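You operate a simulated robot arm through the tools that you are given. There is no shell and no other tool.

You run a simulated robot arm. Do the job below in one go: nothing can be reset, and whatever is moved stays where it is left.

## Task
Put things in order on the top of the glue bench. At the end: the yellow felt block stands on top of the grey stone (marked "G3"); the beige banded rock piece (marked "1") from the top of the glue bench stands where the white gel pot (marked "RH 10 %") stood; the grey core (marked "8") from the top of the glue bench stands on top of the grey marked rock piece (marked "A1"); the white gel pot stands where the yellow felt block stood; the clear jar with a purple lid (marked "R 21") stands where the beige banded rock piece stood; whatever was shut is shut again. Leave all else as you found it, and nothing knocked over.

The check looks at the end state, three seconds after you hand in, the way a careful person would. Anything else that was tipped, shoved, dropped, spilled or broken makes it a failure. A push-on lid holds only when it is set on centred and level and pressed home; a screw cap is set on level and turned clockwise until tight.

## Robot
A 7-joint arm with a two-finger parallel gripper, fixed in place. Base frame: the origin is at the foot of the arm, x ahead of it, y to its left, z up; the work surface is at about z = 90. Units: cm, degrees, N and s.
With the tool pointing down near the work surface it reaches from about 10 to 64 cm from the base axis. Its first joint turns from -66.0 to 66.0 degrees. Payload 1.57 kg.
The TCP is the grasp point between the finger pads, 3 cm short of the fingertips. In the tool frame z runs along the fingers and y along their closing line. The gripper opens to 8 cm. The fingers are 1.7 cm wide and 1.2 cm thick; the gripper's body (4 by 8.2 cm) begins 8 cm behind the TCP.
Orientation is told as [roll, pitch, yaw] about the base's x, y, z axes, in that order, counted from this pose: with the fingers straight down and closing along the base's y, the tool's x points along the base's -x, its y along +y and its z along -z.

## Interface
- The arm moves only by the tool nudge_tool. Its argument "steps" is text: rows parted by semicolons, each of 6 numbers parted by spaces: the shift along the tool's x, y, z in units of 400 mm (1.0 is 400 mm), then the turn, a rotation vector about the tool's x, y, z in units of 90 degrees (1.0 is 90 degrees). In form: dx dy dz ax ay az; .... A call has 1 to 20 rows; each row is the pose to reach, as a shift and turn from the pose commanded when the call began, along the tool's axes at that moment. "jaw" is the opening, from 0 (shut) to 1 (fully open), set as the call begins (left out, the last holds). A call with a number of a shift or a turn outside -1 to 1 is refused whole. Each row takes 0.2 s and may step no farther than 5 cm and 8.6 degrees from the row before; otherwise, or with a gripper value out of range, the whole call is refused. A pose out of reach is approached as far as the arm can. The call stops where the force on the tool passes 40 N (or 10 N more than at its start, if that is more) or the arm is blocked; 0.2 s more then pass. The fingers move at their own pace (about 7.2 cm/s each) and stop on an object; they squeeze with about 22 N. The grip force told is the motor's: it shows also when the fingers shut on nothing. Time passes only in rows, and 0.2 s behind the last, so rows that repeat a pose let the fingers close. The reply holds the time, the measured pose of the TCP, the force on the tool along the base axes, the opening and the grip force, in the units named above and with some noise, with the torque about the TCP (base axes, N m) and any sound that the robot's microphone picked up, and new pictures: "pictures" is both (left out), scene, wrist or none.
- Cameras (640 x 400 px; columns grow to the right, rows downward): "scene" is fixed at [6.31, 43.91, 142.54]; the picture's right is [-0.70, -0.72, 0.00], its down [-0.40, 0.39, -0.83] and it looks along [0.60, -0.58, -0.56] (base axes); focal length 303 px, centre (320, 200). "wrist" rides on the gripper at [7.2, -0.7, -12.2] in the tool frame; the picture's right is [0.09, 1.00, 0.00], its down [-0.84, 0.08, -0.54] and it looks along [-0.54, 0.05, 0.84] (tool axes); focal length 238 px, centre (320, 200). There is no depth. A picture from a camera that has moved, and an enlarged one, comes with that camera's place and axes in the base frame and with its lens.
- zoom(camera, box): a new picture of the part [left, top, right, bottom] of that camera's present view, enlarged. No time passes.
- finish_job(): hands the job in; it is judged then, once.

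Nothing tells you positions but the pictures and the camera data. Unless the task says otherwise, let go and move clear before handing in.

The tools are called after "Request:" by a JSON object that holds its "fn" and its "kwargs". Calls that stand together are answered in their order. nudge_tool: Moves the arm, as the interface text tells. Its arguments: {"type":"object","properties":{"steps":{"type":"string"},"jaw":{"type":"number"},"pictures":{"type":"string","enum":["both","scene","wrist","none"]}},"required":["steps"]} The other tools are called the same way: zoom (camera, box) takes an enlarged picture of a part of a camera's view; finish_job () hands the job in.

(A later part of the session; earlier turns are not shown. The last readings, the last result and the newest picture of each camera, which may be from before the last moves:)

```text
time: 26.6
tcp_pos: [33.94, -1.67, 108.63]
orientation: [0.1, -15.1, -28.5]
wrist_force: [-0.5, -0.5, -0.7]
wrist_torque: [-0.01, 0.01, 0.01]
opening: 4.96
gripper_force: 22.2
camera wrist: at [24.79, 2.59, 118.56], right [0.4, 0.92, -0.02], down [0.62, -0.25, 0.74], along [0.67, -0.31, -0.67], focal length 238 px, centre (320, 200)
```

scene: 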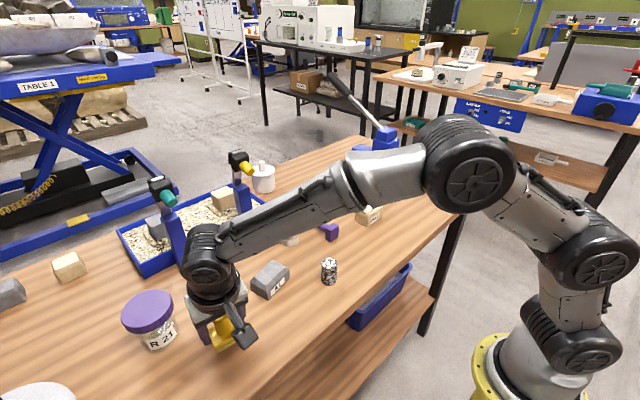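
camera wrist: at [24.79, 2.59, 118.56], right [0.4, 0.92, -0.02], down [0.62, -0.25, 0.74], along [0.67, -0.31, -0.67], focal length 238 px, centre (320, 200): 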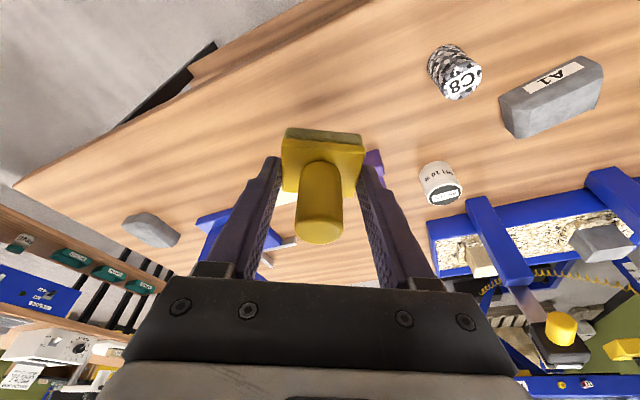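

Still firmly held. Continuing to a staging point near G3 with yaw about -65.

Request:
{"fn": "nudge_tool", "kwargs": {"steps": "-0.0358 -0.0607 0.013 0.0088 0 0.0327;-0.0715 -0.1213 0.026 0.0175 0 0.0653;-0.1073 -0.182 0.0391 0.0263 0 0.098;-0.143 -0.2427 0.0522 0.035 0 0.1307;-0.1788 -0.3033 0.0652 0.0438 0 0.1633;-0.2145 -0.364 0.0783 0.0525 0 0.196;-0.2503 -0.4247 0.0913 0.0613 0 0.2287;-0.286 -0.4853 0.1043 0.07 0 0.2613;-0.3218 -0.546 0.1174 0.0788 0 0.294;-0.3575 -0.6067 0.1304 0.0875 0 0.3267;-0.3933 -0.6673 0.1435 0.0963 0 0.3593;-0.429 -0.728 0.1565 0.105 0 0.392", "pictures": "both"}}

```text
time: 29.2
tcp_pos: [36.06, -35.87, 107.15]
orientation: [0.0, -15.0, -64.9]
wrist_force: [0.1, -0.2, -1.0]
wrist_torque: [-0.02, 0.03, -0.07]
opening: 4.96
gripper_force: 22.0
camera wrist: at [31.28, -26.97, 117.1], right [0.86, 0.5, -0.02], down [0.35, -0.57, 0.74], along [0.36, -0.65, -0.67], focal length 238 px, centre (320, 200)
```

scene: 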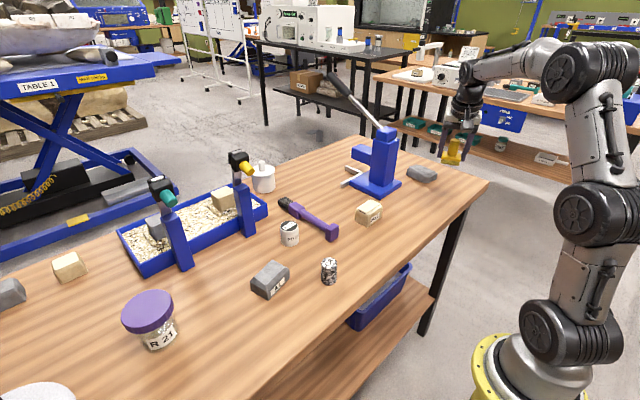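
wrist: 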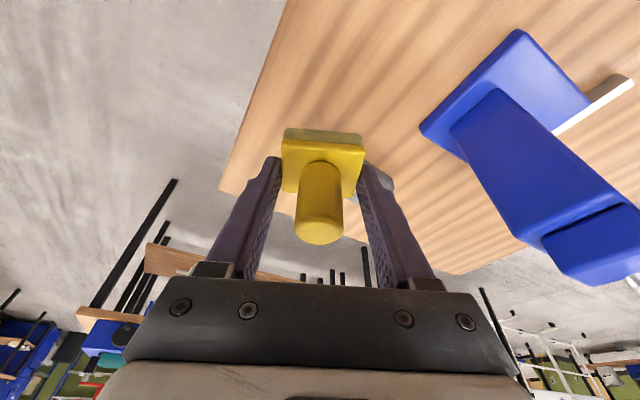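

Felt bottom is about 3.5 cm below the TCP. Moving out to hover just above G3.

Request:
{"fn": "nudge_tool", "kwargs": {"steps": "-0.0475 0.0257 0.0371 0 0 0;-0.095 0.0515 0.0742 0 0 0;-0.1425 0.0772 0.1113 0 0 0;-0.19 0.103 0.1484 0 0 0;-0.2375 0.1287 0.1855 0 0 0;-0.285 0.1545 0.2226 0 0 0", "pictures": "both"}}

Request:
{"fn": "zoom", "kwargs": {"camera": "scene", "box": [380, 120, 476, 190]}}

Request:
{"fn": "zoom", "kwargs": {"camera": "wrist", "box": [240, 80, 400, 200]}}

```text
time: 30.6
tcp_pos: [47.46, -45.34, 101.38]
orientation: [0.0, -15.0, -65.1]
wrist_force: [-0.5, -0.9, 0.2]
wrist_torque: [0.01, 0.02, -0.02]
opening: 4.95
gripper_force: 22.1
camera wrist: at [42.54, -36.5, 111.48], right [0.86, 0.5, -0.02], down [0.35, -0.57, 0.74], along [0.36, -0.65, -0.67], focal length 238 px, centre (320, 200)
```

scene: 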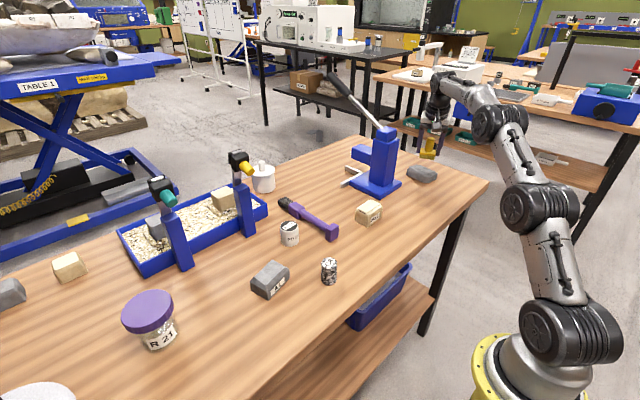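
wrist: 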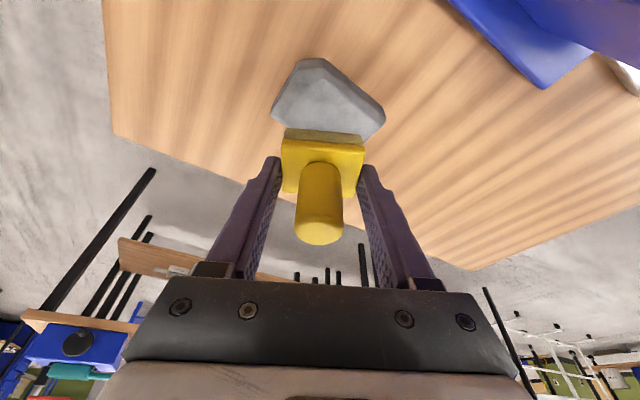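

```text
5.71 times, centred on (428, 155) of scene
camera zoom: at [6.3, 43.91, 142.54], right [-0.7, -0.72, 0.0], down [-0.4, 0.39, -0.83], along [0.6, -0.58, -0.56], focal length 1730 px, centre (-297, 457)
```

zoom: 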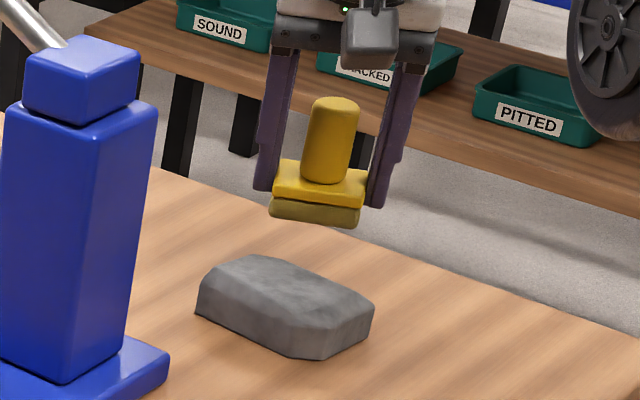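

```text
3.33 times, centred on (320, 140) of wrist
camera zoom: at [42.54, -36.5, 111.48], right [0.86, 0.5, -0.02], down [0.35, -0.57, 0.74], along [0.36, -0.65, -0.67], focal length 794 px, centre (320, 400)
```

zoom: 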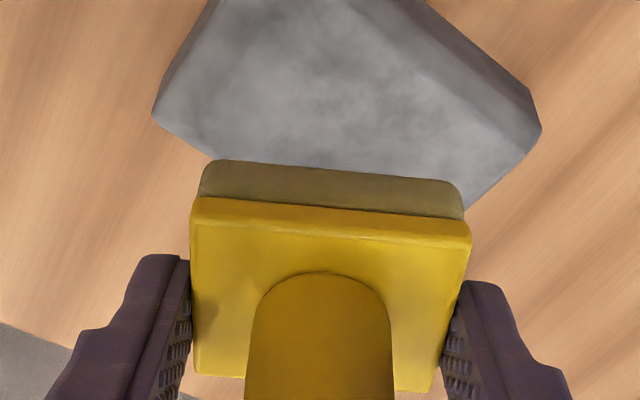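

Alignment over the stone is good. Descending 4 cm and checking the gap.

Request:
{"fn": "nudge_tool", "kwargs": {"steps": "0.0065 0 0.0242 0 0 0;0.013 0 0.0483 0 0 0;0.0194 0 0.0725 0 0 0;0.0246 0 0.0918 0 0 0", "pictures": "scene"}}

Request:
{"fn": "zoom", "kwargs": {"camera": "scene", "box": [388, 130, 468, 190]}}

```text
time: 31.6
tcp_pos: [47.36, -45.33, 97.63]
orientation: [0.0, -15.1, -65.0]
wrist_force: [0.7, 0.9, -1.2]
wrist_torque: [-0.03, -0.02, -0.01]
opening: 4.94
gripper_force: 21.8
```

scene: 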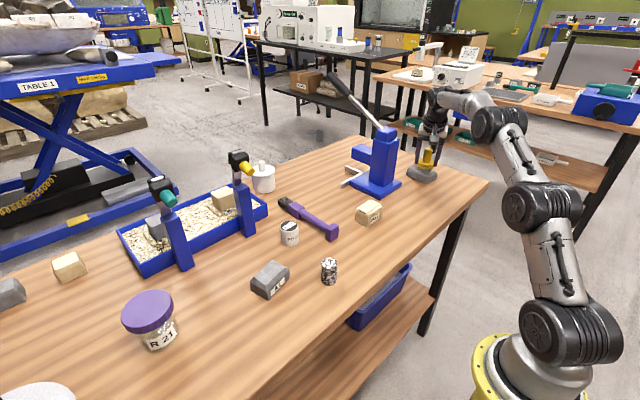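

```text
6.67 times, centred on (428, 160) of scene
camera zoom: at [6.31, 43.91, 142.54], right [-0.7, -0.72, 0.0], down [-0.4, 0.39, -0.83], along [0.6, -0.58, -0.56], focal length 2018 px, centre (-400, 467)
```

zoom: 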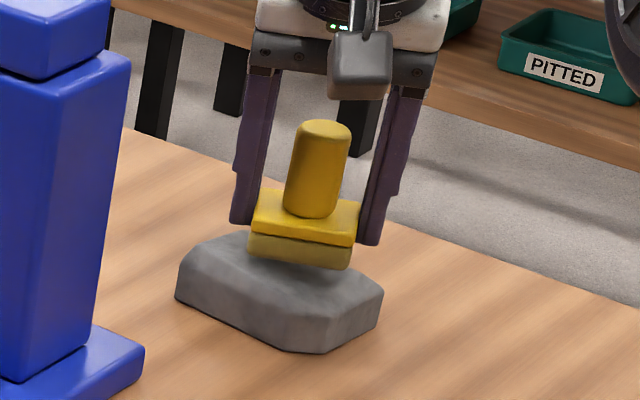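

About 1 cm above the stone. Small steps down until contact.

Request:
{"fn": "nudge_tool", "kwargs": {"steps": "0.0013 0 0.0048 0 0 0;0.0026 0 0.0097 0 0 0;0.0039 0 0.0145 0 0 0", "pictures": "none"}}

Request:
{"fn": "nudge_tool", "kwargs": {"steps": "0.0008 0 0.003 0 0 0;0.0016 0 0.006 0 0 0", "pictures": "scene"}}

Request:
{"fn": "zoom", "kwargs": {"camera": "scene", "box": [388, 130, 468, 190]}}

```text
time: 32.4
tcp_pos: [47.17, -45.52, 97.1]
orientation: [0.0, -15.0, -65.0]
wrist_force: [-0.2, -0.2, -1.3]
wrist_torque: [-0.01, -0.02, -0.03]
opening: 4.96
gripper_force: 21.7
```

```text
time: 33.0
tcp_pos: [47.36, -45.61, 96.95]
orientation: [0.0, -15.2, -65.1]
wrist_force: [-1.0, -0.2, 1.1]
wrist_torque: [0.02, -0.05, 0.05]
opening: 4.92
gripper_force: 22.3
```

scene: 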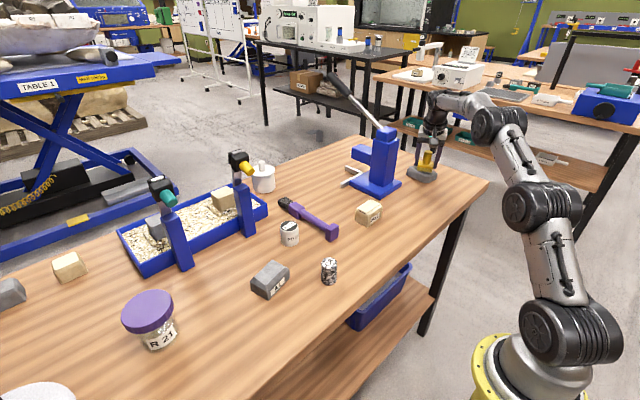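

```text
6.67 times, centred on (428, 160) of scene
camera zoom: at [6.3, 43.92, 142.54], right [-0.7, -0.72, 0.0], down [-0.4, 0.39, -0.83], along [0.6, -0.58, -0.56], focal length 2018 px, centre (-400, 467)
```

zoom: 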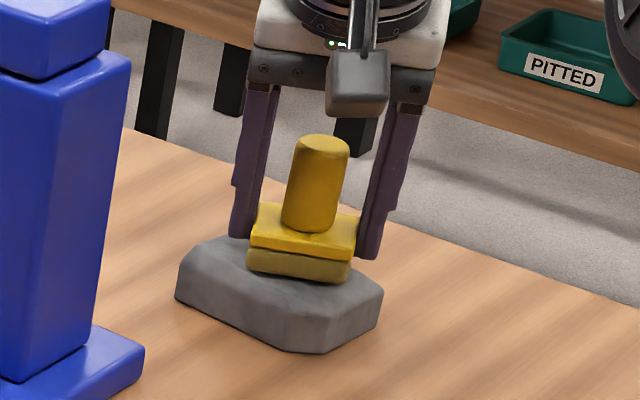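

Nearly touching. Continuing with finer steps and watching the force.

Request:
{"fn": "nudge_tool", "kwargs": {"steps": "0.0007 0 0.0025 0 0 0;0.0013 0 0.005 0 0 0", "pictures": "none"}}

Request:
{"fn": "nudge_tool", "kwargs": {"steps": "0.0007 0 0.0025 0 0 0;0.0013 0 0.005 0 0 0", "pictures": "scene"}}

Request:
{"fn": "zoom", "kwargs": {"camera": "scene", "box": [388, 130, 468, 190]}}

```text
time: 33.6
tcp_pos: [47.26, -45.5, 96.91]
orientation: [0.1, -15.3, -65.1]
wrist_force: [-2.2, 0.9, 8.9]
wrist_torque: [0.12, -0.17, 0.05]
opening: 4.94
gripper_force: 22.3
```

```text
time: 34.2
tcp_pos: [47.26, -45.5, 96.76]
orientation: [0.2, -15.4, -65.1]
wrist_force: [-3.0, 0.1, 17.9]
wrist_torque: [0.09, -0.17, 0.0]
opening: 4.94
gripper_force: 22.2
```

scene: 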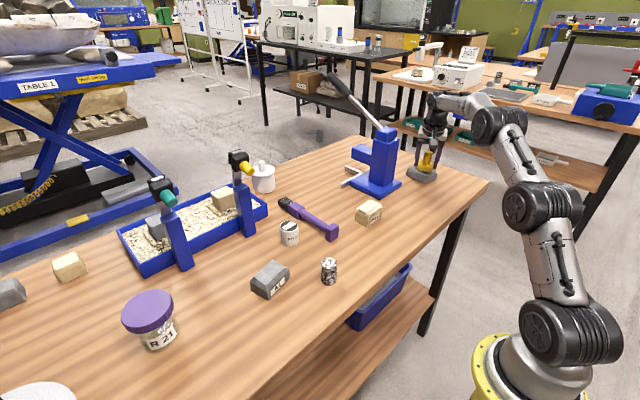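

```text
6.67 times, centred on (428, 160) of scene
camera zoom: at [6.27, 43.94, 142.53], right [-0.7, -0.72, 0.0], down [-0.4, 0.39, -0.83], along [0.6, -0.58, -0.56], focal length 2018 px, centre (-400, 467)
```

zoom: 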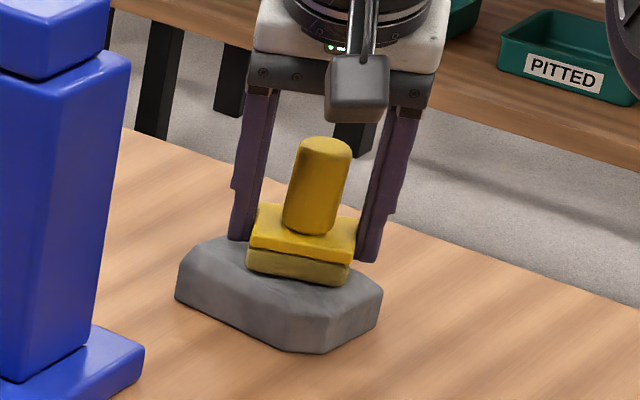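

Seated with light force. Easing off 1 mm and opening.

Request:
{"fn": "nudge_tool", "kwargs": {"steps": "-0.0007 0 -0.0025 0 0 0;-0.0007 0 -0.0025 0 0 0", "pictures": "none"}}

Request:
{"fn": "nudge_tool", "kwargs": {"steps": "0 0 0 0 0 0;0 0 0 0 0 0;0 0 0 0 0 0", "jaw": 0.85, "pictures": "both"}}

Request:
{"fn": "zoom", "kwargs": {"camera": "scene", "box": [388, 130, 468, 190]}}

```text
time: 34.8
tcp_pos: [47.36, -45.5, 96.8]
orientation: [0.0, -15.3, -65.0]
wrist_force: [-0.6, -2.4, 18.3]
wrist_torque: [0.01, -0.23, -0.01]
opening: 4.95
gripper_force: 22.1
```

```text
time: 35.6
tcp_pos: [47.25, -45.39, 96.54]
orientation: [-0.1, -14.9, -64.9]
wrist_force: [-4.5, -1.7, 8.1]
wrist_torque: [0.09, -0.12, 0.01]
opening: 6.36
gripper_force: 0.1
camera wrist: at [42.4, -36.54, 106.41], right [0.86, 0.5, -0.02], down [0.35, -0.57, 0.74], along [0.36, -0.65, -0.67], focal length 238 px, centre (320, 200)
```

scene: 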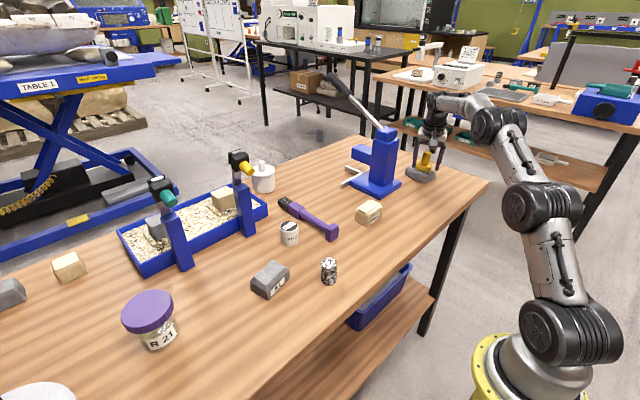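
wrist: 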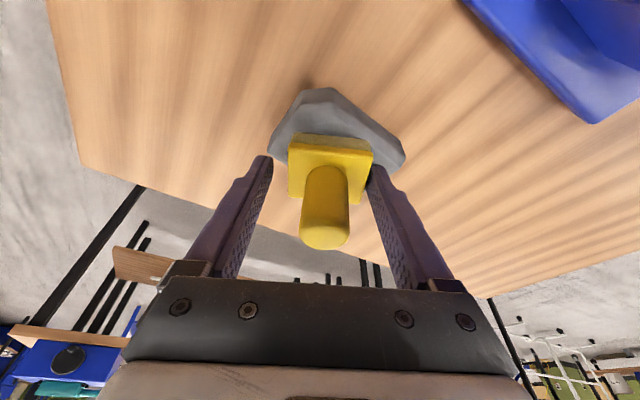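

```text
6.67 times, centred on (428, 160) of scene
camera zoom: at [6.28, 43.92, 142.54], right [-0.7, -0.72, 0.0], down [-0.4, 0.39, -0.83], along [0.6, -0.58, -0.56], focal length 2018 px, centre (-400, 467)
```

zoom: 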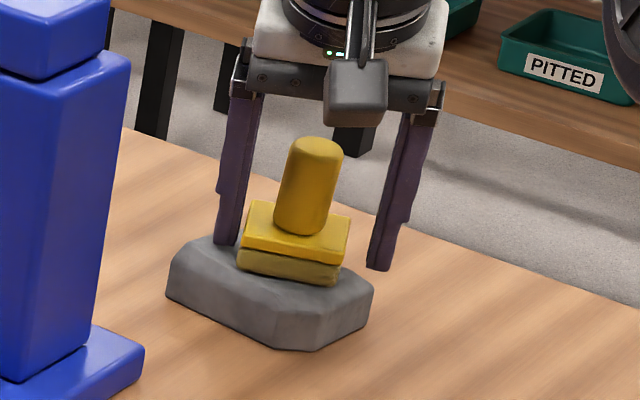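

Felt is on the stone, though a fingertip is brushing the stone (it shifted about half a cm). Lifting straight up now to clear.

Request:
{"fn": "nudge_tool", "kwargs": {"steps": "-0.0013 0 -0.0048 0 0 0;-0.0032 0 -0.012 0 0 0;-0.0097 0 -0.0363 0 0 0;-0.0194 0 -0.0725 0 0 0;-0.0324 0 -0.121 0 0 0;-0.0518 0 -0.193 0 0 0", "pictures": "both"}}

Request:
{"fn": "zoom", "kwargs": {"camera": "scene", "box": [388, 130, 468, 190]}}

Request:
{"fn": "zoom", "kwargs": {"camera": "wrist", "box": [250, 30, 410, 150]}}

```text
time: 37.0
tcp_pos: [47.33, -45.41, 104.39]
orientation: [0.0, -14.9, -65.0]
wrist_force: [-0.7, -0.3, -0.1]
wrist_torque: [0.01, 0.0, 0.0]
opening: 6.8
gripper_force: 0.1
camera wrist: at [42.48, -36.55, 114.38], right [0.86, 0.5, -0.02], down [0.35, -0.57, 0.74], along [0.36, -0.65, -0.67], focal length 238 px, centre (320, 200)
```

scene: 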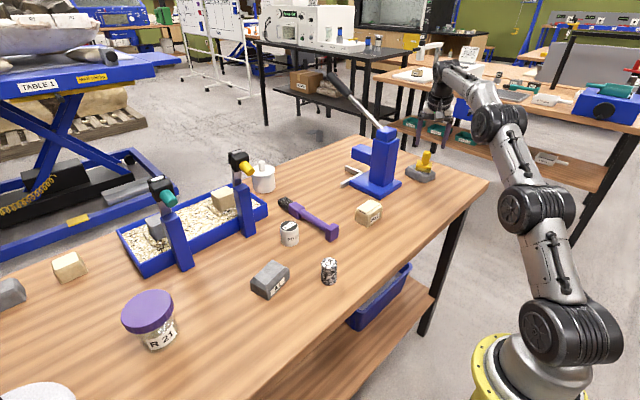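
wrist: 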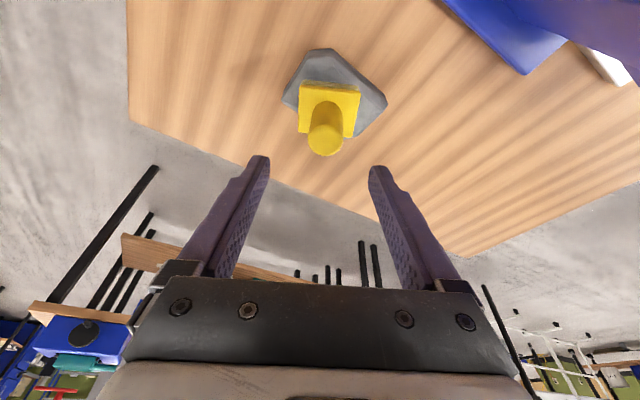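

```text
6.67 times, centred on (428, 160) of scene
camera zoom: at [6.31, 43.91, 142.54], right [-0.7, -0.72, 0.0], down [-0.4, 0.39, -0.83], along [0.6, -0.58, -0.56], focal length 2018 px, centre (-400, 467)
```

zoom: 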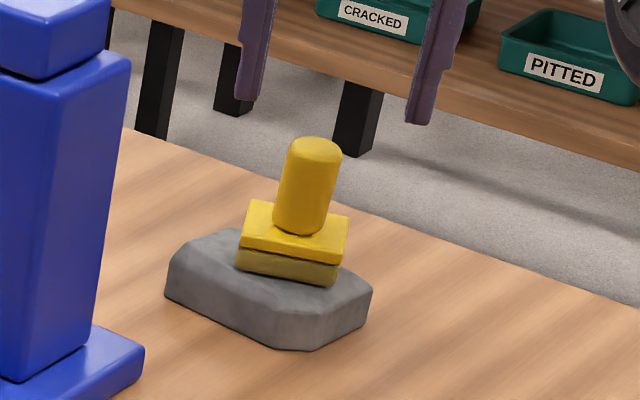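

```text
3.33 times, centred on (330, 90) of wrist
camera zoom: at [42.48, -36.55, 114.38], right [0.86, 0.5, -0.02], down [0.35, -0.57, 0.74], along [0.36, -0.65, -0.67], focal length 794 px, centre (287, 567)
```

zoom: 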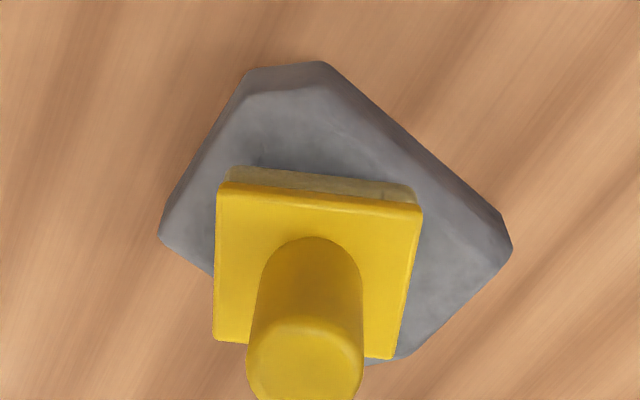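

Felt stands upright on G3. Next, the gel pot: retreating and moving over toward it.

Request:
{"fn": "nudge_tool", "kwargs": {"steps": "0.03 0 -0.055 0 0 0;0.095 -0.015 -0.09 -0.014 0 -0.054;0.16 -0.03 -0.124 -0.029 0 -0.107;0.225 -0.046 -0.157 -0.043 0 -0.161;0.29 -0.062 -0.19 -0.0575 0 -0.215;0.355 -0.078 -0.224 -0.072 0 -0.268;0.416 -0.093 -0.2565 -0.0863 0 -0.322", "jaw": 1, "pictures": "none"}}

```text
time: 38.6
tcp_pos: [35.83, -30.02, 110.03]
orientation: [0.0, -15.1, -34.8]
wrist_force: [0.4, -0.7, 0.1]
wrist_torque: [-0.01, -0.01, -0.02]
opening: 8.0
gripper_force: 0.1
```

Request:
{"fn": "nudge_tool", "kwargs": {"steps": "0.0281 0.0933 -0.0024 -0.0125 0 -0.0465;0.0562 0.1867 -0.0047 -0.0249 0 -0.0929;0.0843 0.28 -0.007 -0.0374 0 -0.1394;0.1124 0.3734 -0.0094 -0.0498 0 -0.1859;0.1405 0.4668 -0.0118 -0.0623 0 -0.2324;0.1686 0.56 -0.0141 -0.0748 0 -0.2788;0.1967 0.6534 -0.0165 -0.0872 0 -0.3253;0.2248 0.7468 -0.0188 -0.0997 0 -0.3718;0.2529 0.84 -0.0212 -0.1121 0 -0.4182;0.281 0.9335 -0.0235 -0.1246 0 -0.4647", "pictures": "both"}}

Request:
{"fn": "zoom", "kwargs": {"camera": "wrist", "box": [260, 80, 400, 200]}}

```text
time: 40.8
tcp_pos: [48.28, 7.05, 107.98]
orientation: [0.0, -15.1, 8.4]
wrist_force: [0.4, -0.4, 0.0]
wrist_torque: [-0.02, -0.02, 0.02]
opening: 8.0
gripper_force: 0.0
camera wrist: at [38.44, 4.95, 118.0], right [-0.23, 0.97, -0.02], down [0.65, 0.17, 0.74], along [0.72, 0.16, -0.67], focal length 238 px, centre (320, 200)
```

scene: 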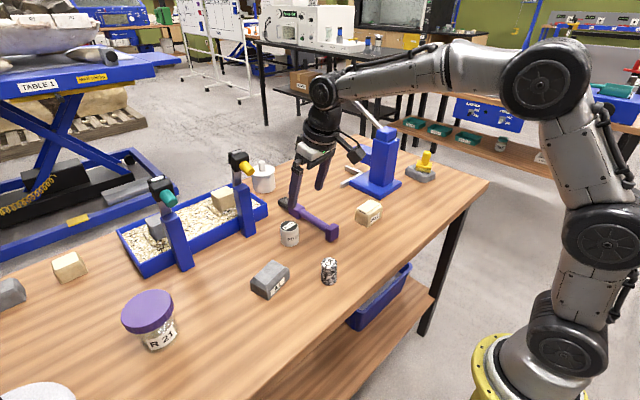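
wrist: 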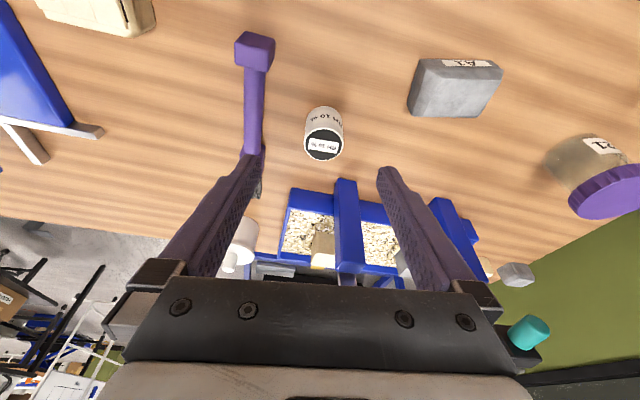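

```text
3.33 times, centred on (330, 140) of wrist
camera zoom: at [38.44, 4.95, 118.0], right [-0.23, 0.97, -0.02], down [0.65, 0.17, 0.74], along [0.72, 0.16, -0.67], focal length 794 px, centre (287, 400)
```

zoom: 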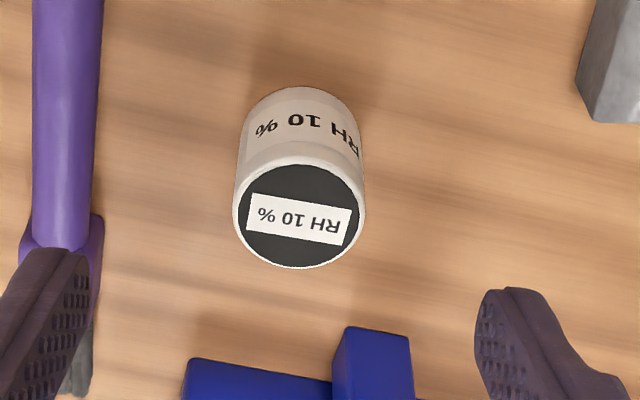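

Gel pot is at about (53.7,8.65), top z≈95. Moving over and lowering around it.

Request:
{"fn": "nudge_tool", "kwargs": {"steps": "-0.0515 0.01 0.0785 0 0 0;-0.1029 0.0198 0.157 0 0 0;-0.088 0.0198 0.213 0 0 0;-0.073 0.0198 0.27 0 0 0", "pictures": "wrist"}}

```text
time: 41.8
tcp_pos: [53.69, 8.59, 98.42]
orientation: [0.0, -15.0, 8.4]
wrist_force: [-1.3, -0.3, -0.1]
wrist_torque: [-0.01, 0.02, -0.03]
opening: 7.99
gripper_force: 0.1
camera wrist: at [43.78, 6.51, 108.41], right [-0.23, 0.97, -0.02], down [0.65, 0.17, 0.74], along [0.72, 0.16, -0.67], focal length 238 px, centre (320, 200)
```

wrist: 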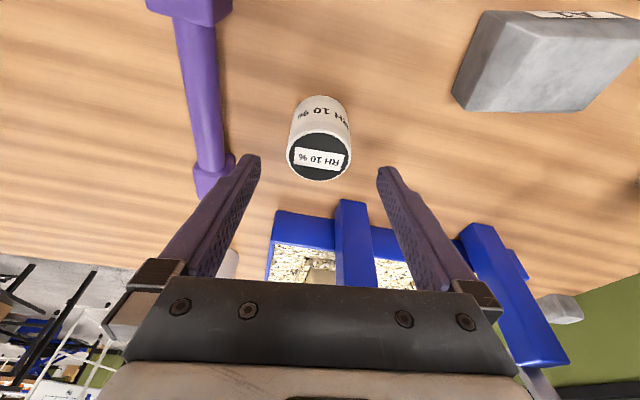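

Well aligned. Lowering and gripping.

Request:
{"fn": "nudge_tool", "kwargs": {"steps": "0.0104 0 0.0387 0 0 0;0.0207 0 0.0773 0 0 0;0.0305 0 0.1138 0 0 0", "pictures": "wrist"}}

Request:
{"fn": "nudge_tool", "kwargs": {"steps": "0 0 0 0 0 0;0 0 0 0 0 0;0 0 0 0 0 0;0 0 0 0 0 0", "jaw": 0, "pictures": "both"}}

```text
time: 42.6
tcp_pos: [53.82, 8.47, 93.88]
orientation: [0.0, -14.9, 8.4]
wrist_force: [0.7, -0.2, 0.6]
wrist_torque: [-0.02, 0.03, 0.02]
opening: 8.02
gripper_force: 0.1
camera wrist: at [43.94, 6.49, 103.69], right [-0.23, 0.97, -0.02], down [0.65, 0.17, 0.74], along [0.72, 0.16, -0.67], focal length 238 px, centre (320, 200)
```

wrist: 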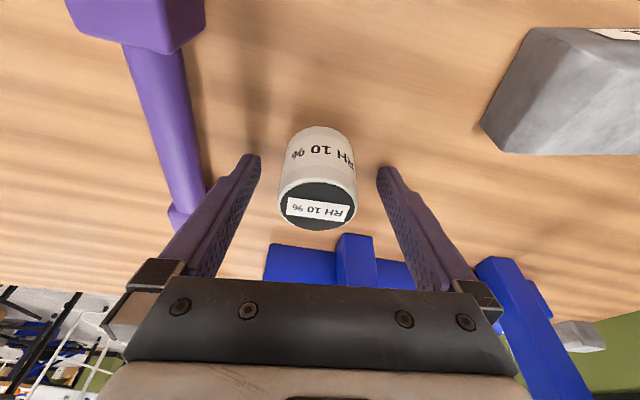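

```text
time: 43.6
tcp_pos: [53.95, 8.59, 93.63]
orientation: [0.0, -15.0, 8.4]
wrist_force: [0.2, -0.1, 0.3]
wrist_torque: [-0.04, 0.01, 0.01]
opening: 4.51
gripper_force: 22.0
camera wrist: at [43.93, 6.49, 103.71], right [-0.23, 0.97, -0.02], down [0.65, 0.17, 0.74], along [0.72, 0.16, -0.67], focal length 238 px, centre (320, 200)
```

scene: 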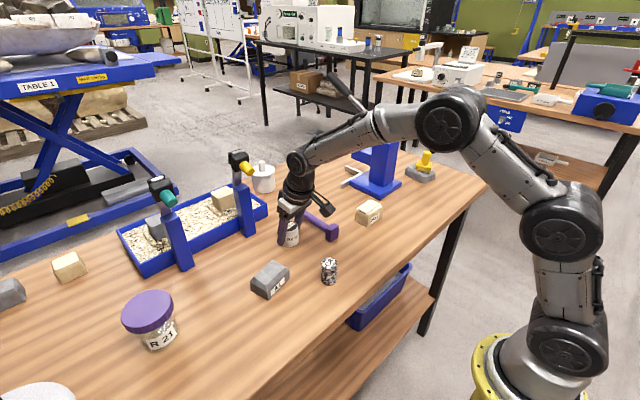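
wrist: 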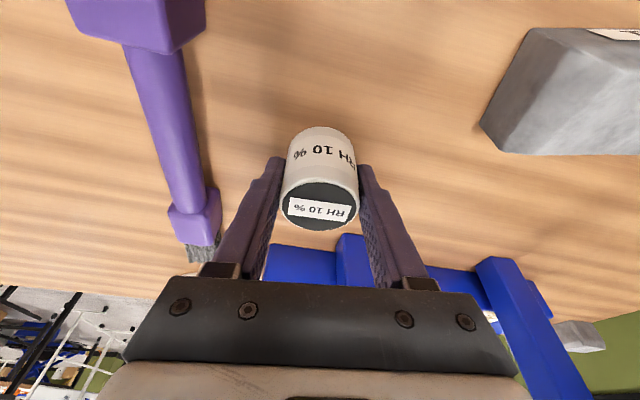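

Gripped at 4.5 cm. Slow lift.

Request:
{"fn": "nudge_tool", "kwargs": {"steps": "-0.0016 0 -0.006 0 0 0;-0.0032 0 -0.012 0 0 0;-0.0048 0 -0.018 0 0 0;-0.0064 0 -0.024 0 0 0;-0.0097 0 -0.036 0 0 0;-0.013 0 -0.048 0 0 0;-0.0194 0 -0.0725 0 0 0;-0.026 0 -0.097 0 0 0", "pictures": "wrist"}}

```text
time: 45.4
tcp_pos: [53.7, 8.58, 98.04]
orientation: [0.0, -15.0, 8.4]
wrist_force: [0.5, -0.8, -1.1]
wrist_torque: [0.02, -0.01, -0.02]
opening: 4.52
gripper_force: 22.1
camera wrist: at [43.83, 6.45, 107.79], right [-0.23, 0.97, -0.02], down [0.65, 0.17, 0.74], along [0.72, 0.16, -0.67], focal length 238 px, centre (320, 200)
```

wrist: 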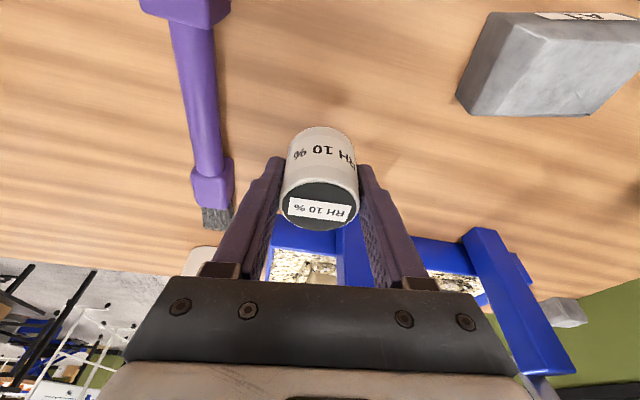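

Holding well. Carrying it over to the felt's former place.

Request:
{"fn": "nudge_tool", "kwargs": {"steps": "-0.0162 0 -0.0604 0 0 0;-0.0324 0 -0.1208 0 0 0;-0.0054 0.0859 -0.1377 -0.0116 0 -0.0432;0.0215 0.1718 -0.1546 -0.0232 0 -0.0864;0.0485 0.2576 -0.1715 -0.0348 0 -0.1296;0.0755 0.3435 -0.1884 -0.0464 0 -0.1728;0.1025 0.4294 -0.2053 -0.058 0 -0.216;0.1294 0.5153 -0.2222 -0.0695 0 -0.2592;0.1564 0.601 -0.2391 -0.0811 0 -0.3024;0.1834 0.687 -0.256 -0.0927 0 -0.3456", "pictures": "both"}}

```text
time: 47.6
tcp_pos: [40.02, 34.39, 105.61]
orientation: [0.0, -15.0, 40.6]
wrist_force: [-0.1, -0.2, -0.3]
wrist_torque: [-0.02, -0.06, -0.03]
opening: 4.52
gripper_force: 21.8
camera wrist: at [32.94, 27.29, 115.69], right [-0.72, 0.7, -0.02], down [0.46, 0.49, 0.74], along [0.53, 0.52, -0.67], focal length 238 px, centre (320, 200)
```

scene: 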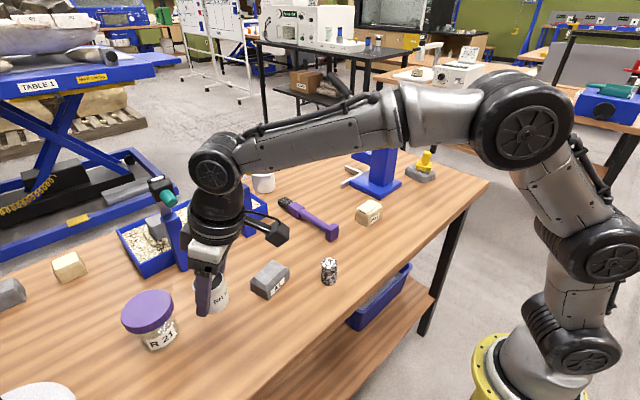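
wrist: 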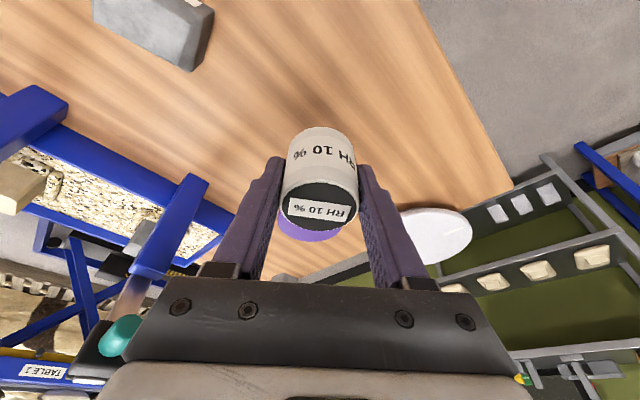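

Over the target. Lowering to just above the bench.

Request:
{"fn": "nudge_tool", "kwargs": {"steps": "0.0162 0 0.0604 0 0 0;0.0324 0 0.1208 0 0 0;0.0486 0 0.1811 0 0 0;0.0615 0 0.2294 0 0 0;0.07 0 0.2608 0 0 0;0.0738 0 0.2753 0 0 0", "pictures": "both"}}

Request:
{"fn": "nudge_tool", "kwargs": {"steps": "0.0007 0 0.0025 0 0 0;0.0013 0 0.005 0 0 0;0.002 0 0.0075 0 0 0", "pictures": "none"}}

```text
time: 49.0
tcp_pos: [39.96, 34.33, 94.14]
orientation: [-0.1, -15.0, 40.7]
wrist_force: [-0.2, 0.3, -0.7]
wrist_torque: [0.0, 0.03, -0.03]
opening: 4.53
gripper_force: 22.0
camera wrist: at [32.93, 27.34, 104.21], right [-0.71, 0.7, -0.02], down [0.46, 0.49, 0.74], along [0.53, 0.52, -0.67], focal length 238 px, centre (320, 200)
```

scene: 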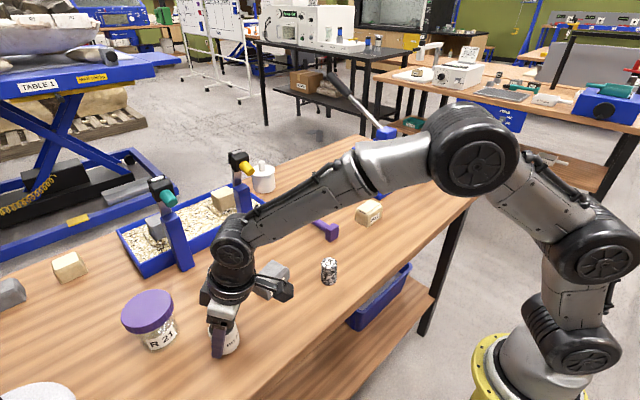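
wrist: 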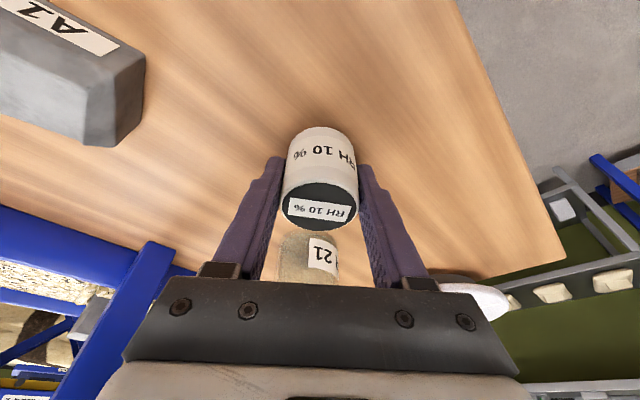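

```text
time: 49.8
tcp_pos: [40.21, 34.22, 94.04]
orientation: [-0.1, -15.0, 40.6]
wrist_force: [0.0, 0.4, -0.5]
wrist_torque: [0.01, -0.01, 0.0]
opening: 4.52
gripper_force: 22.3
```

Request:
{"fn": "nudge_tool", "kwargs": {"steps": "0.0007 0 0.0025 0 0 0;0.0013 0 0.005 0 0 0", "pictures": "none"}}

Request:
{"fn": "nudge_tool", "kwargs": {"steps": "0.0007 0 0.0025 0 0 0", "pictures": "none"}}

```text
time: 50.4
tcp_pos: [40.13, 34.3, 93.78]
orientation: [0.0, -15.0, 40.5]
wrist_force: [0.4, 0.1, -0.8]
wrist_torque: [0.02, -0.04, -0.01]
opening: 4.51
gripper_force: 21.8
```

```text
time: 50.8
tcp_pos: [40.09, 34.27, 93.77]
orientation: [0.0, -15.1, 40.5]
wrist_force: [-1.3, -1.0, 5.3]
wrist_torque: [-0.05, 0.1, 0.0]
opening: 4.49
gripper_force: 21.5
```

Contact felt (5 N). Releasing the pot and rising straight up.

Request:
{"fn": "nudge_tool", "kwargs": {"steps": "0 0 0 0 0 0;0 0 0 0 0 0;0 0 0 0 0 0", "jaw": 1, "pictures": "wrist"}}

Request:
{"fn": "nudge_tool", "kwargs": {"steps": "-0.0065 0 -0.0242 0 0 0;-0.0194 0 -0.0725 0 0 0;-0.0388 0 -0.145 0 0 0;-0.0647 0 -0.2415 0 0 0;-0.0906 0 -0.338 0 0 0", "pictures": "both"}}

Request:
{"fn": "zoom", "kwargs": {"camera": "scene", "box": [100, 270, 260, 370]}}

Request:
{"fn": "zoom", "kwargs": {"camera": "wrist", "box": [240, 60, 400, 280]}}

```text
time: 51.6
tcp_pos: [40.14, 34.38, 93.64]
orientation: [0.1, -14.9, 40.7]
wrist_force: [0.3, 0.2, -0.1]
wrist_torque: [0.0, 0.02, -0.01]
opening: 7.98
gripper_force: 0.1
camera wrist: at [32.89, 27.31, 103.61], right [-0.71, 0.7, -0.02], down [0.46, 0.49, 0.74], along [0.53, 0.52, -0.67], focal length 238 px, centre (320, 200)
```

wrist: 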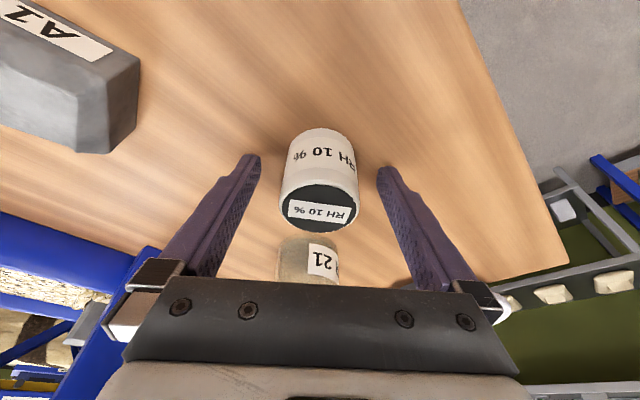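

```text
time: 52.8
tcp_pos: [39.93, 34.42, 107.64]
orientation: [0.1, -14.9, 40.5]
wrist_force: [-0.5, 0.3, -0.2]
wrist_torque: [0.02, -0.01, 0.02]
opening: 8.0
gripper_force: 0.1
camera wrist: at [32.72, 27.37, 117.7], right [-0.71, 0.7, -0.02], down [0.46, 0.49, 0.74], along [0.53, 0.52, -0.67], focal length 238 px, centre (320, 200)
```

scene: 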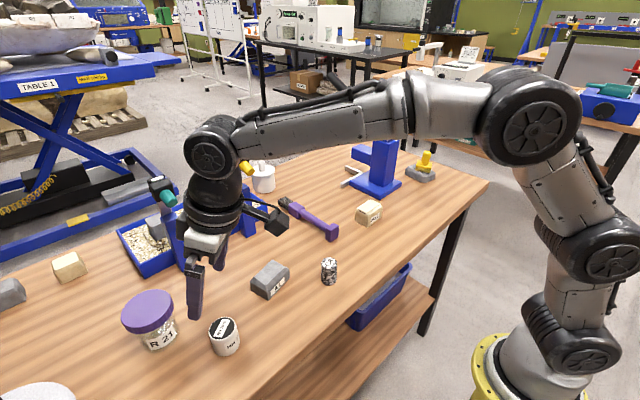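
wrist: 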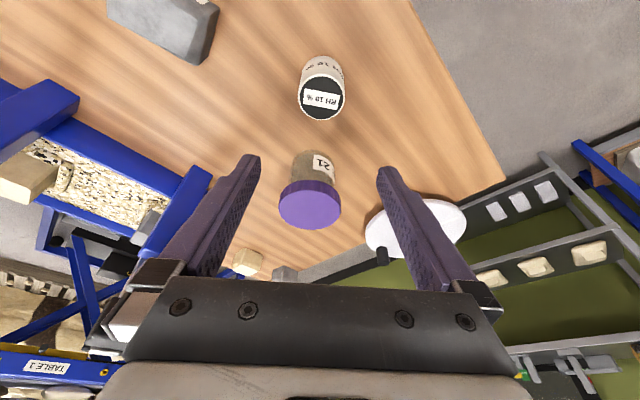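

```text
4.00 times, centred on (180, 320) of scene
camera zoom: at [6.3, 43.91, 142.54], right [-0.7, -0.72, 0.0], down [-0.4, 0.39, -0.83], along [0.6, -0.58, -0.56], focal length 1211 px, centre (880, -280)
```

zoom: 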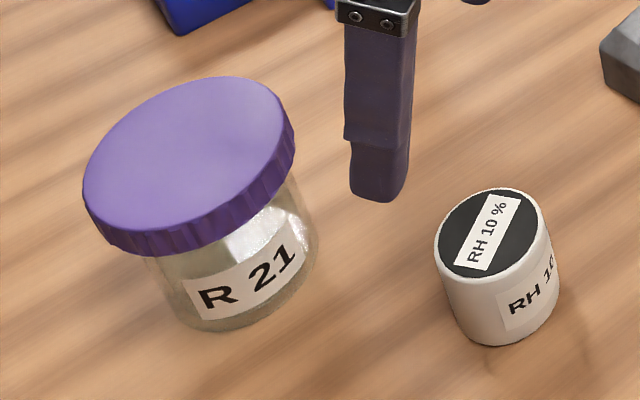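

```text
1.82 times, centred on (320, 170) of wrist
camera zoom: at [32.72, 27.37, 117.7], right [-0.71, 0.7, -0.02], down [0.46, 0.49, 0.74], along [0.53, 0.52, -0.67], focal length 433 px, centre (320, 254)
```

zoom: 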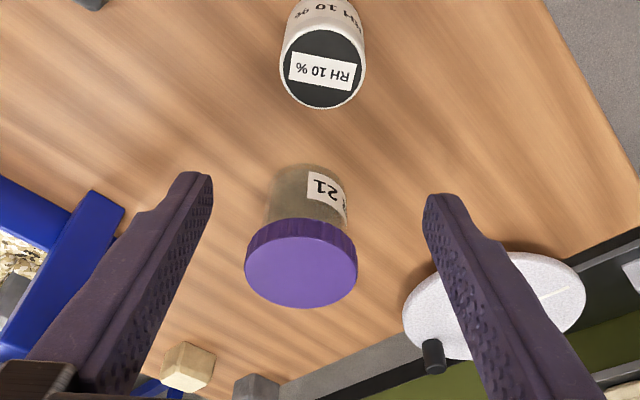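

Gel pot stands in the felt's old spot. Next the beige piece "No 1": moving over toward it.

Request:
{"fn": "nudge_tool", "kwargs": {"steps": "0.0567 -0.0608 -0.0163 0.0096 0 0.0358;0.1133 -0.1217 -0.0327 0.0192 0 0.0716;0.17 -0.1825 -0.049 0.0288 0 0.1073;0.2267 -0.2433 -0.0653 0.0384 0 0.1431;0.2833 -0.3042 -0.0817 0.0479 0 0.1789;0.34 -0.365 -0.098 0.0575 0 0.2147;0.3967 -0.4258 -0.1143 0.0671 0 0.2504;0.4533 -0.4867 -0.1307 0.0767 0 0.2862;0.51 -0.5475 -0.147 0.0863 0 0.322", "pictures": "none"}}

```text
time: 54.8
tcp_pos: [38.06, 3.95, 108.1]
orientation: [-0.1, -15.0, 10.5]
wrist_force: [0.5, -0.1, 0.1]
wrist_torque: [0.0, -0.02, -0.01]
opening: 8.03
gripper_force: 0.1
```

Request:
{"fn": "nudge_tool", "kwargs": {"steps": "-0.0103 -0.0902 0.0136 0.006 0 0.0225;-0.0206 -0.1804 0.0272 0.0121 0 0.0451;-0.031 -0.2706 0.0408 0.0181 0 0.0676;-0.0413 -0.3608 0.0544 0.0242 0 0.0902;-0.0516 -0.451 0.068 0.0302 0 0.1127", "pictures": "both"}}

Request:
{"fn": "zoom", "kwargs": {"camera": "wrist", "box": [240, 60, 400, 180]}}

```text
time: 56.0
tcp_pos: [44.06, -13.41, 105.97]
orientation: [0.0, -15.1, 0.0]
wrist_force: [0.3, 0.0, -0.1]
wrist_torque: [0.02, 0.01, 0.02]
opening: 8.01
gripper_force: 0.1
camera wrist: at [33.96, -14.12, 115.99], right [-0.09, 1.0, -0.02], down [0.67, 0.08, 0.74], along [0.74, 0.05, -0.67], focal length 238 px, centre (320, 200)
```

scene: 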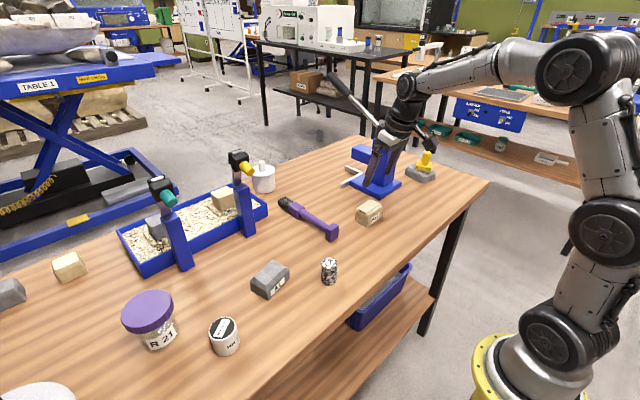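
wrist: 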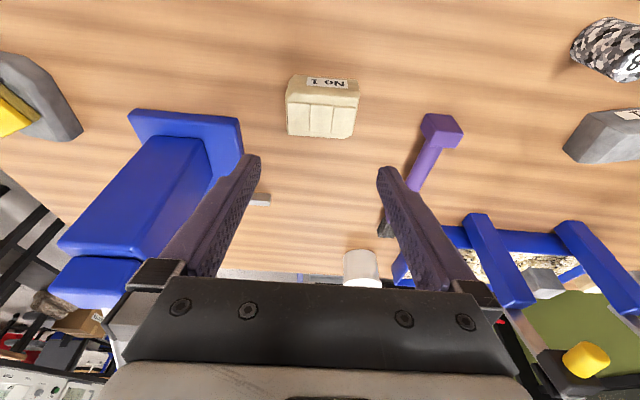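

```text
3.33 times, centred on (320, 120) of wrist
camera zoom: at [33.96, -14.12, 115.99], right [-0.09, 1.0, -0.02], down [0.67, 0.08, 0.74], along [0.74, 0.05, -0.67], focal length 794 px, centre (320, 467)
```

zoom: 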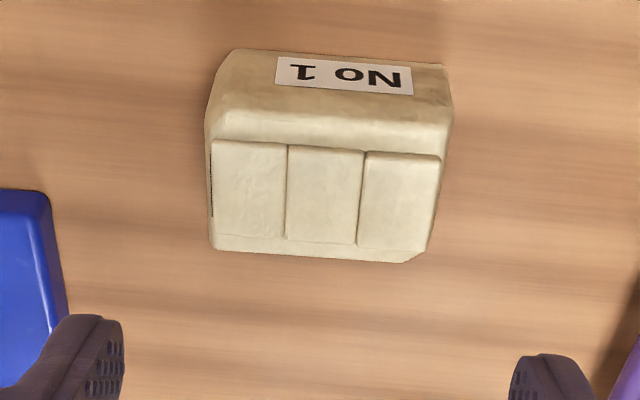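

The block is about 7 cm long along y but under 5 cm deep, so I'll grip it front-to-back with the tool turned 90°. Levelling the tool and turning.

Request:
{"fn": "nudge_tool", "kwargs": {"steps": "0 0 0 0 0.083 0;-0.02 0 0 0 0.1667 0;-0.043 0 0.012 0 0.1667 0", "pictures": "none"}}

Request:
{"fn": "nudge_tool", "kwargs": {"steps": "0 0 0 0 0 -0.091;0 0 0 0 0 -0.182;0 0 0 0 0 -0.273;0 0 0 0 0 -0.364;0 0 0 0 0 -0.455;0 0 0 0 0 -0.546;0 0 0 0 0 -0.637;0 0 0 0 0 -0.728;0 0 0 0 0 -0.819;0 0 0 0 0 -0.91;0 0 0 0 0 -1", "pictures": "both"}}

Request:
{"fn": "zoom", "kwargs": {"camera": "wrist", "box": [240, 80, 400, 200]}}

```text
time: 56.8
tcp_pos: [45.9, -13.35, 106.02]
orientation: [0.0, 0.1, 0.0]
wrist_force: [1.0, 0.1, 0.9]
wrist_torque: [0.02, 0.02, -0.01]
opening: 7.98
gripper_force: 0.0
```

```text
time: 59.2
tcp_pos: [46.0, -13.29, 106.08]
orientation: [0.0, 0.0, 90.2]
wrist_force: [0.4, 0.0, -0.5]
wrist_torque: [0.01, -0.01, 0.0]
opening: 8.02
gripper_force: 0.1
camera wrist: at [46.72, -20.5, 118.26], right [-1.0, -0.1, 0.0], down [-0.08, 0.84, 0.54], along [-0.05, 0.54, -0.84], focal length 238 px, centre (320, 200)
```

scene: 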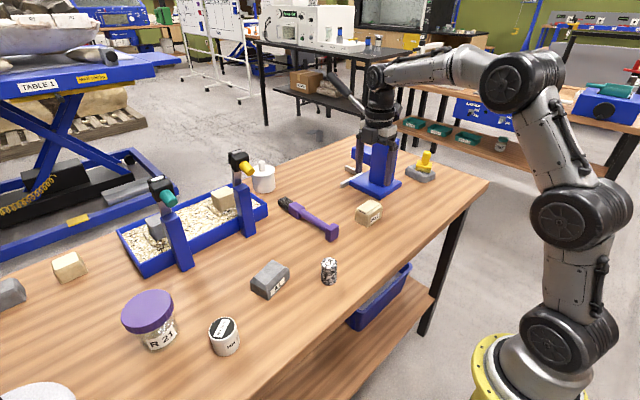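
wrist: 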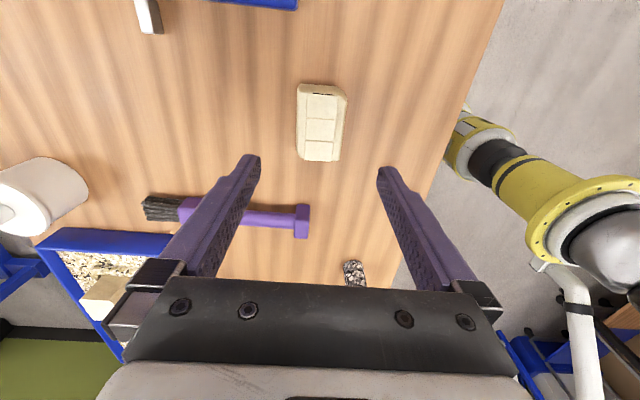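

```text
3.33 times, centred on (320, 140) of wrist
camera zoom: at [46.72, -20.5, 118.26], right [-1.0, -0.1, 0.0], down [-0.08, 0.84, 0.54], along [-0.05, 0.54, -0.84], focal length 794 px, centre (320, 400)
```

zoom: 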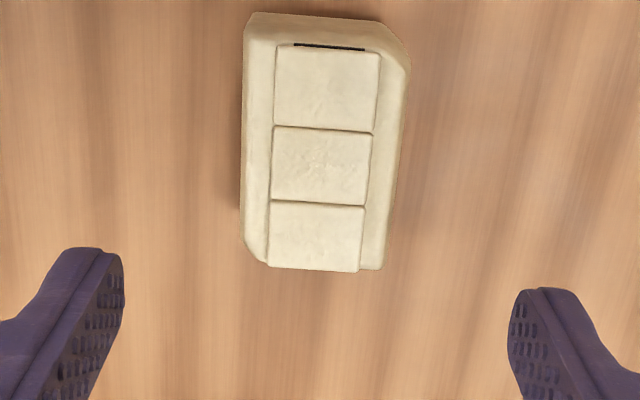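

Centred on (46,-13.5). Tilting slightly (for later clearance from the tray clamp) and lowering around the block.

Request:
{"fn": "nudge_tool", "kwargs": {"steps": "0.002 0 0.04 0 -0.0555 0;0.005 0 0.08 0 -0.111 0;0.005 0 0.15 0 -0.111 0;0.005 0 0.21 0 -0.111 0;0.005 0 0.26 0 -0.111 0", "pictures": "wrist"}}

```text
time: 60.4
tcp_pos: [45.89, -13.58, 95.65]
orientation: [0.0, -10.0, 90.0]
wrist_force: [0.5, -0.5, 0.2]
wrist_torque: [0.01, -0.05, 0.01]
opening: 8.01
gripper_force: 0.1
camera wrist: at [46.6, -22.69, 106.44], right [-1.0, -0.09, -0.02], down [-0.08, 0.73, 0.68], along [-0.05, 0.68, -0.73], focal length 238 px, centre (320, 200)
```

wrist: 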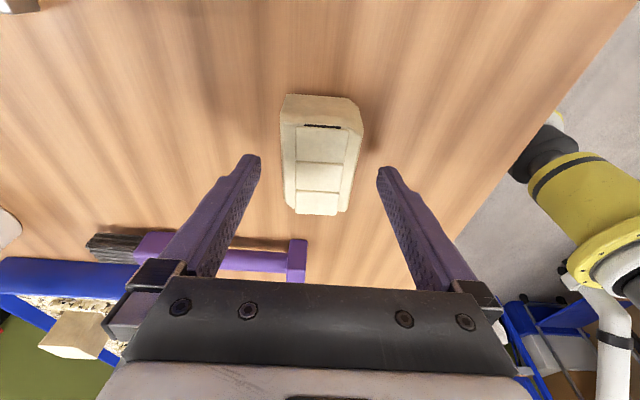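

Request:
{"fn": "nudge_tool", "kwargs": {"steps": "0.0046 0 0.026 0 0 0;0.0089 0 0.0505 0 0 0", "pictures": "none"}}

Request:
{"fn": "nudge_tool", "kwargs": {"steps": "0 0 0 0 0 0;0 0 0 0 0 0;0 0 0 0 0 0;0 0 0 0 0 0", "jaw": 0, "pictures": "both"}}

```text
time: 61.0
tcp_pos: [45.84, -13.64, 93.52]
orientation: [-0.1, -10.0, 90.0]
wrist_force: [0.0, -0.1, 0.2]
wrist_torque: [-0.02, -0.01, -0.01]
opening: 8.02
gripper_force: 0.1
```

```text
time: 62.0
tcp_pos: [45.81, -13.51, 93.59]
orientation: [0.1, -10.0, 90.1]
wrist_force: [0.6, 0.6, -0.4]
wrist_torque: [-0.02, 0.0, 0.02]
opening: 4.99
gripper_force: 22.5
camera wrist: at [46.54, -22.69, 104.34], right [-1.0, -0.09, -0.02], down [-0.08, 0.73, 0.68], along [-0.05, 0.68, -0.73], focal length 238 px, centre (320, 200)
```

scene: 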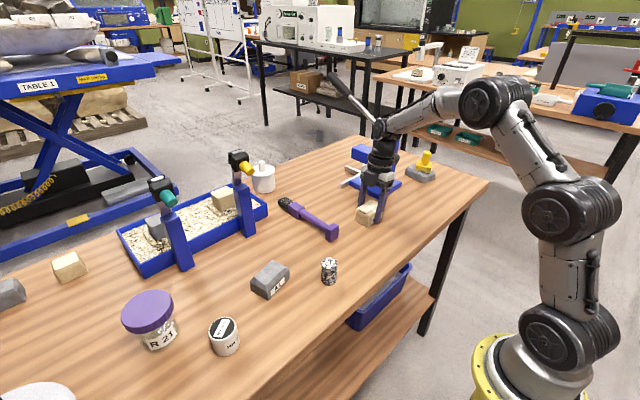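
wrist: 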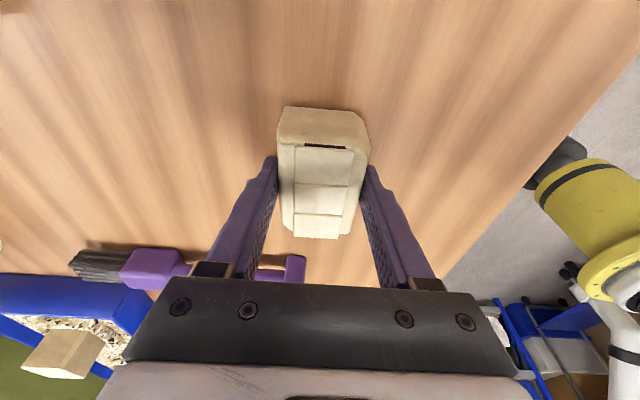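

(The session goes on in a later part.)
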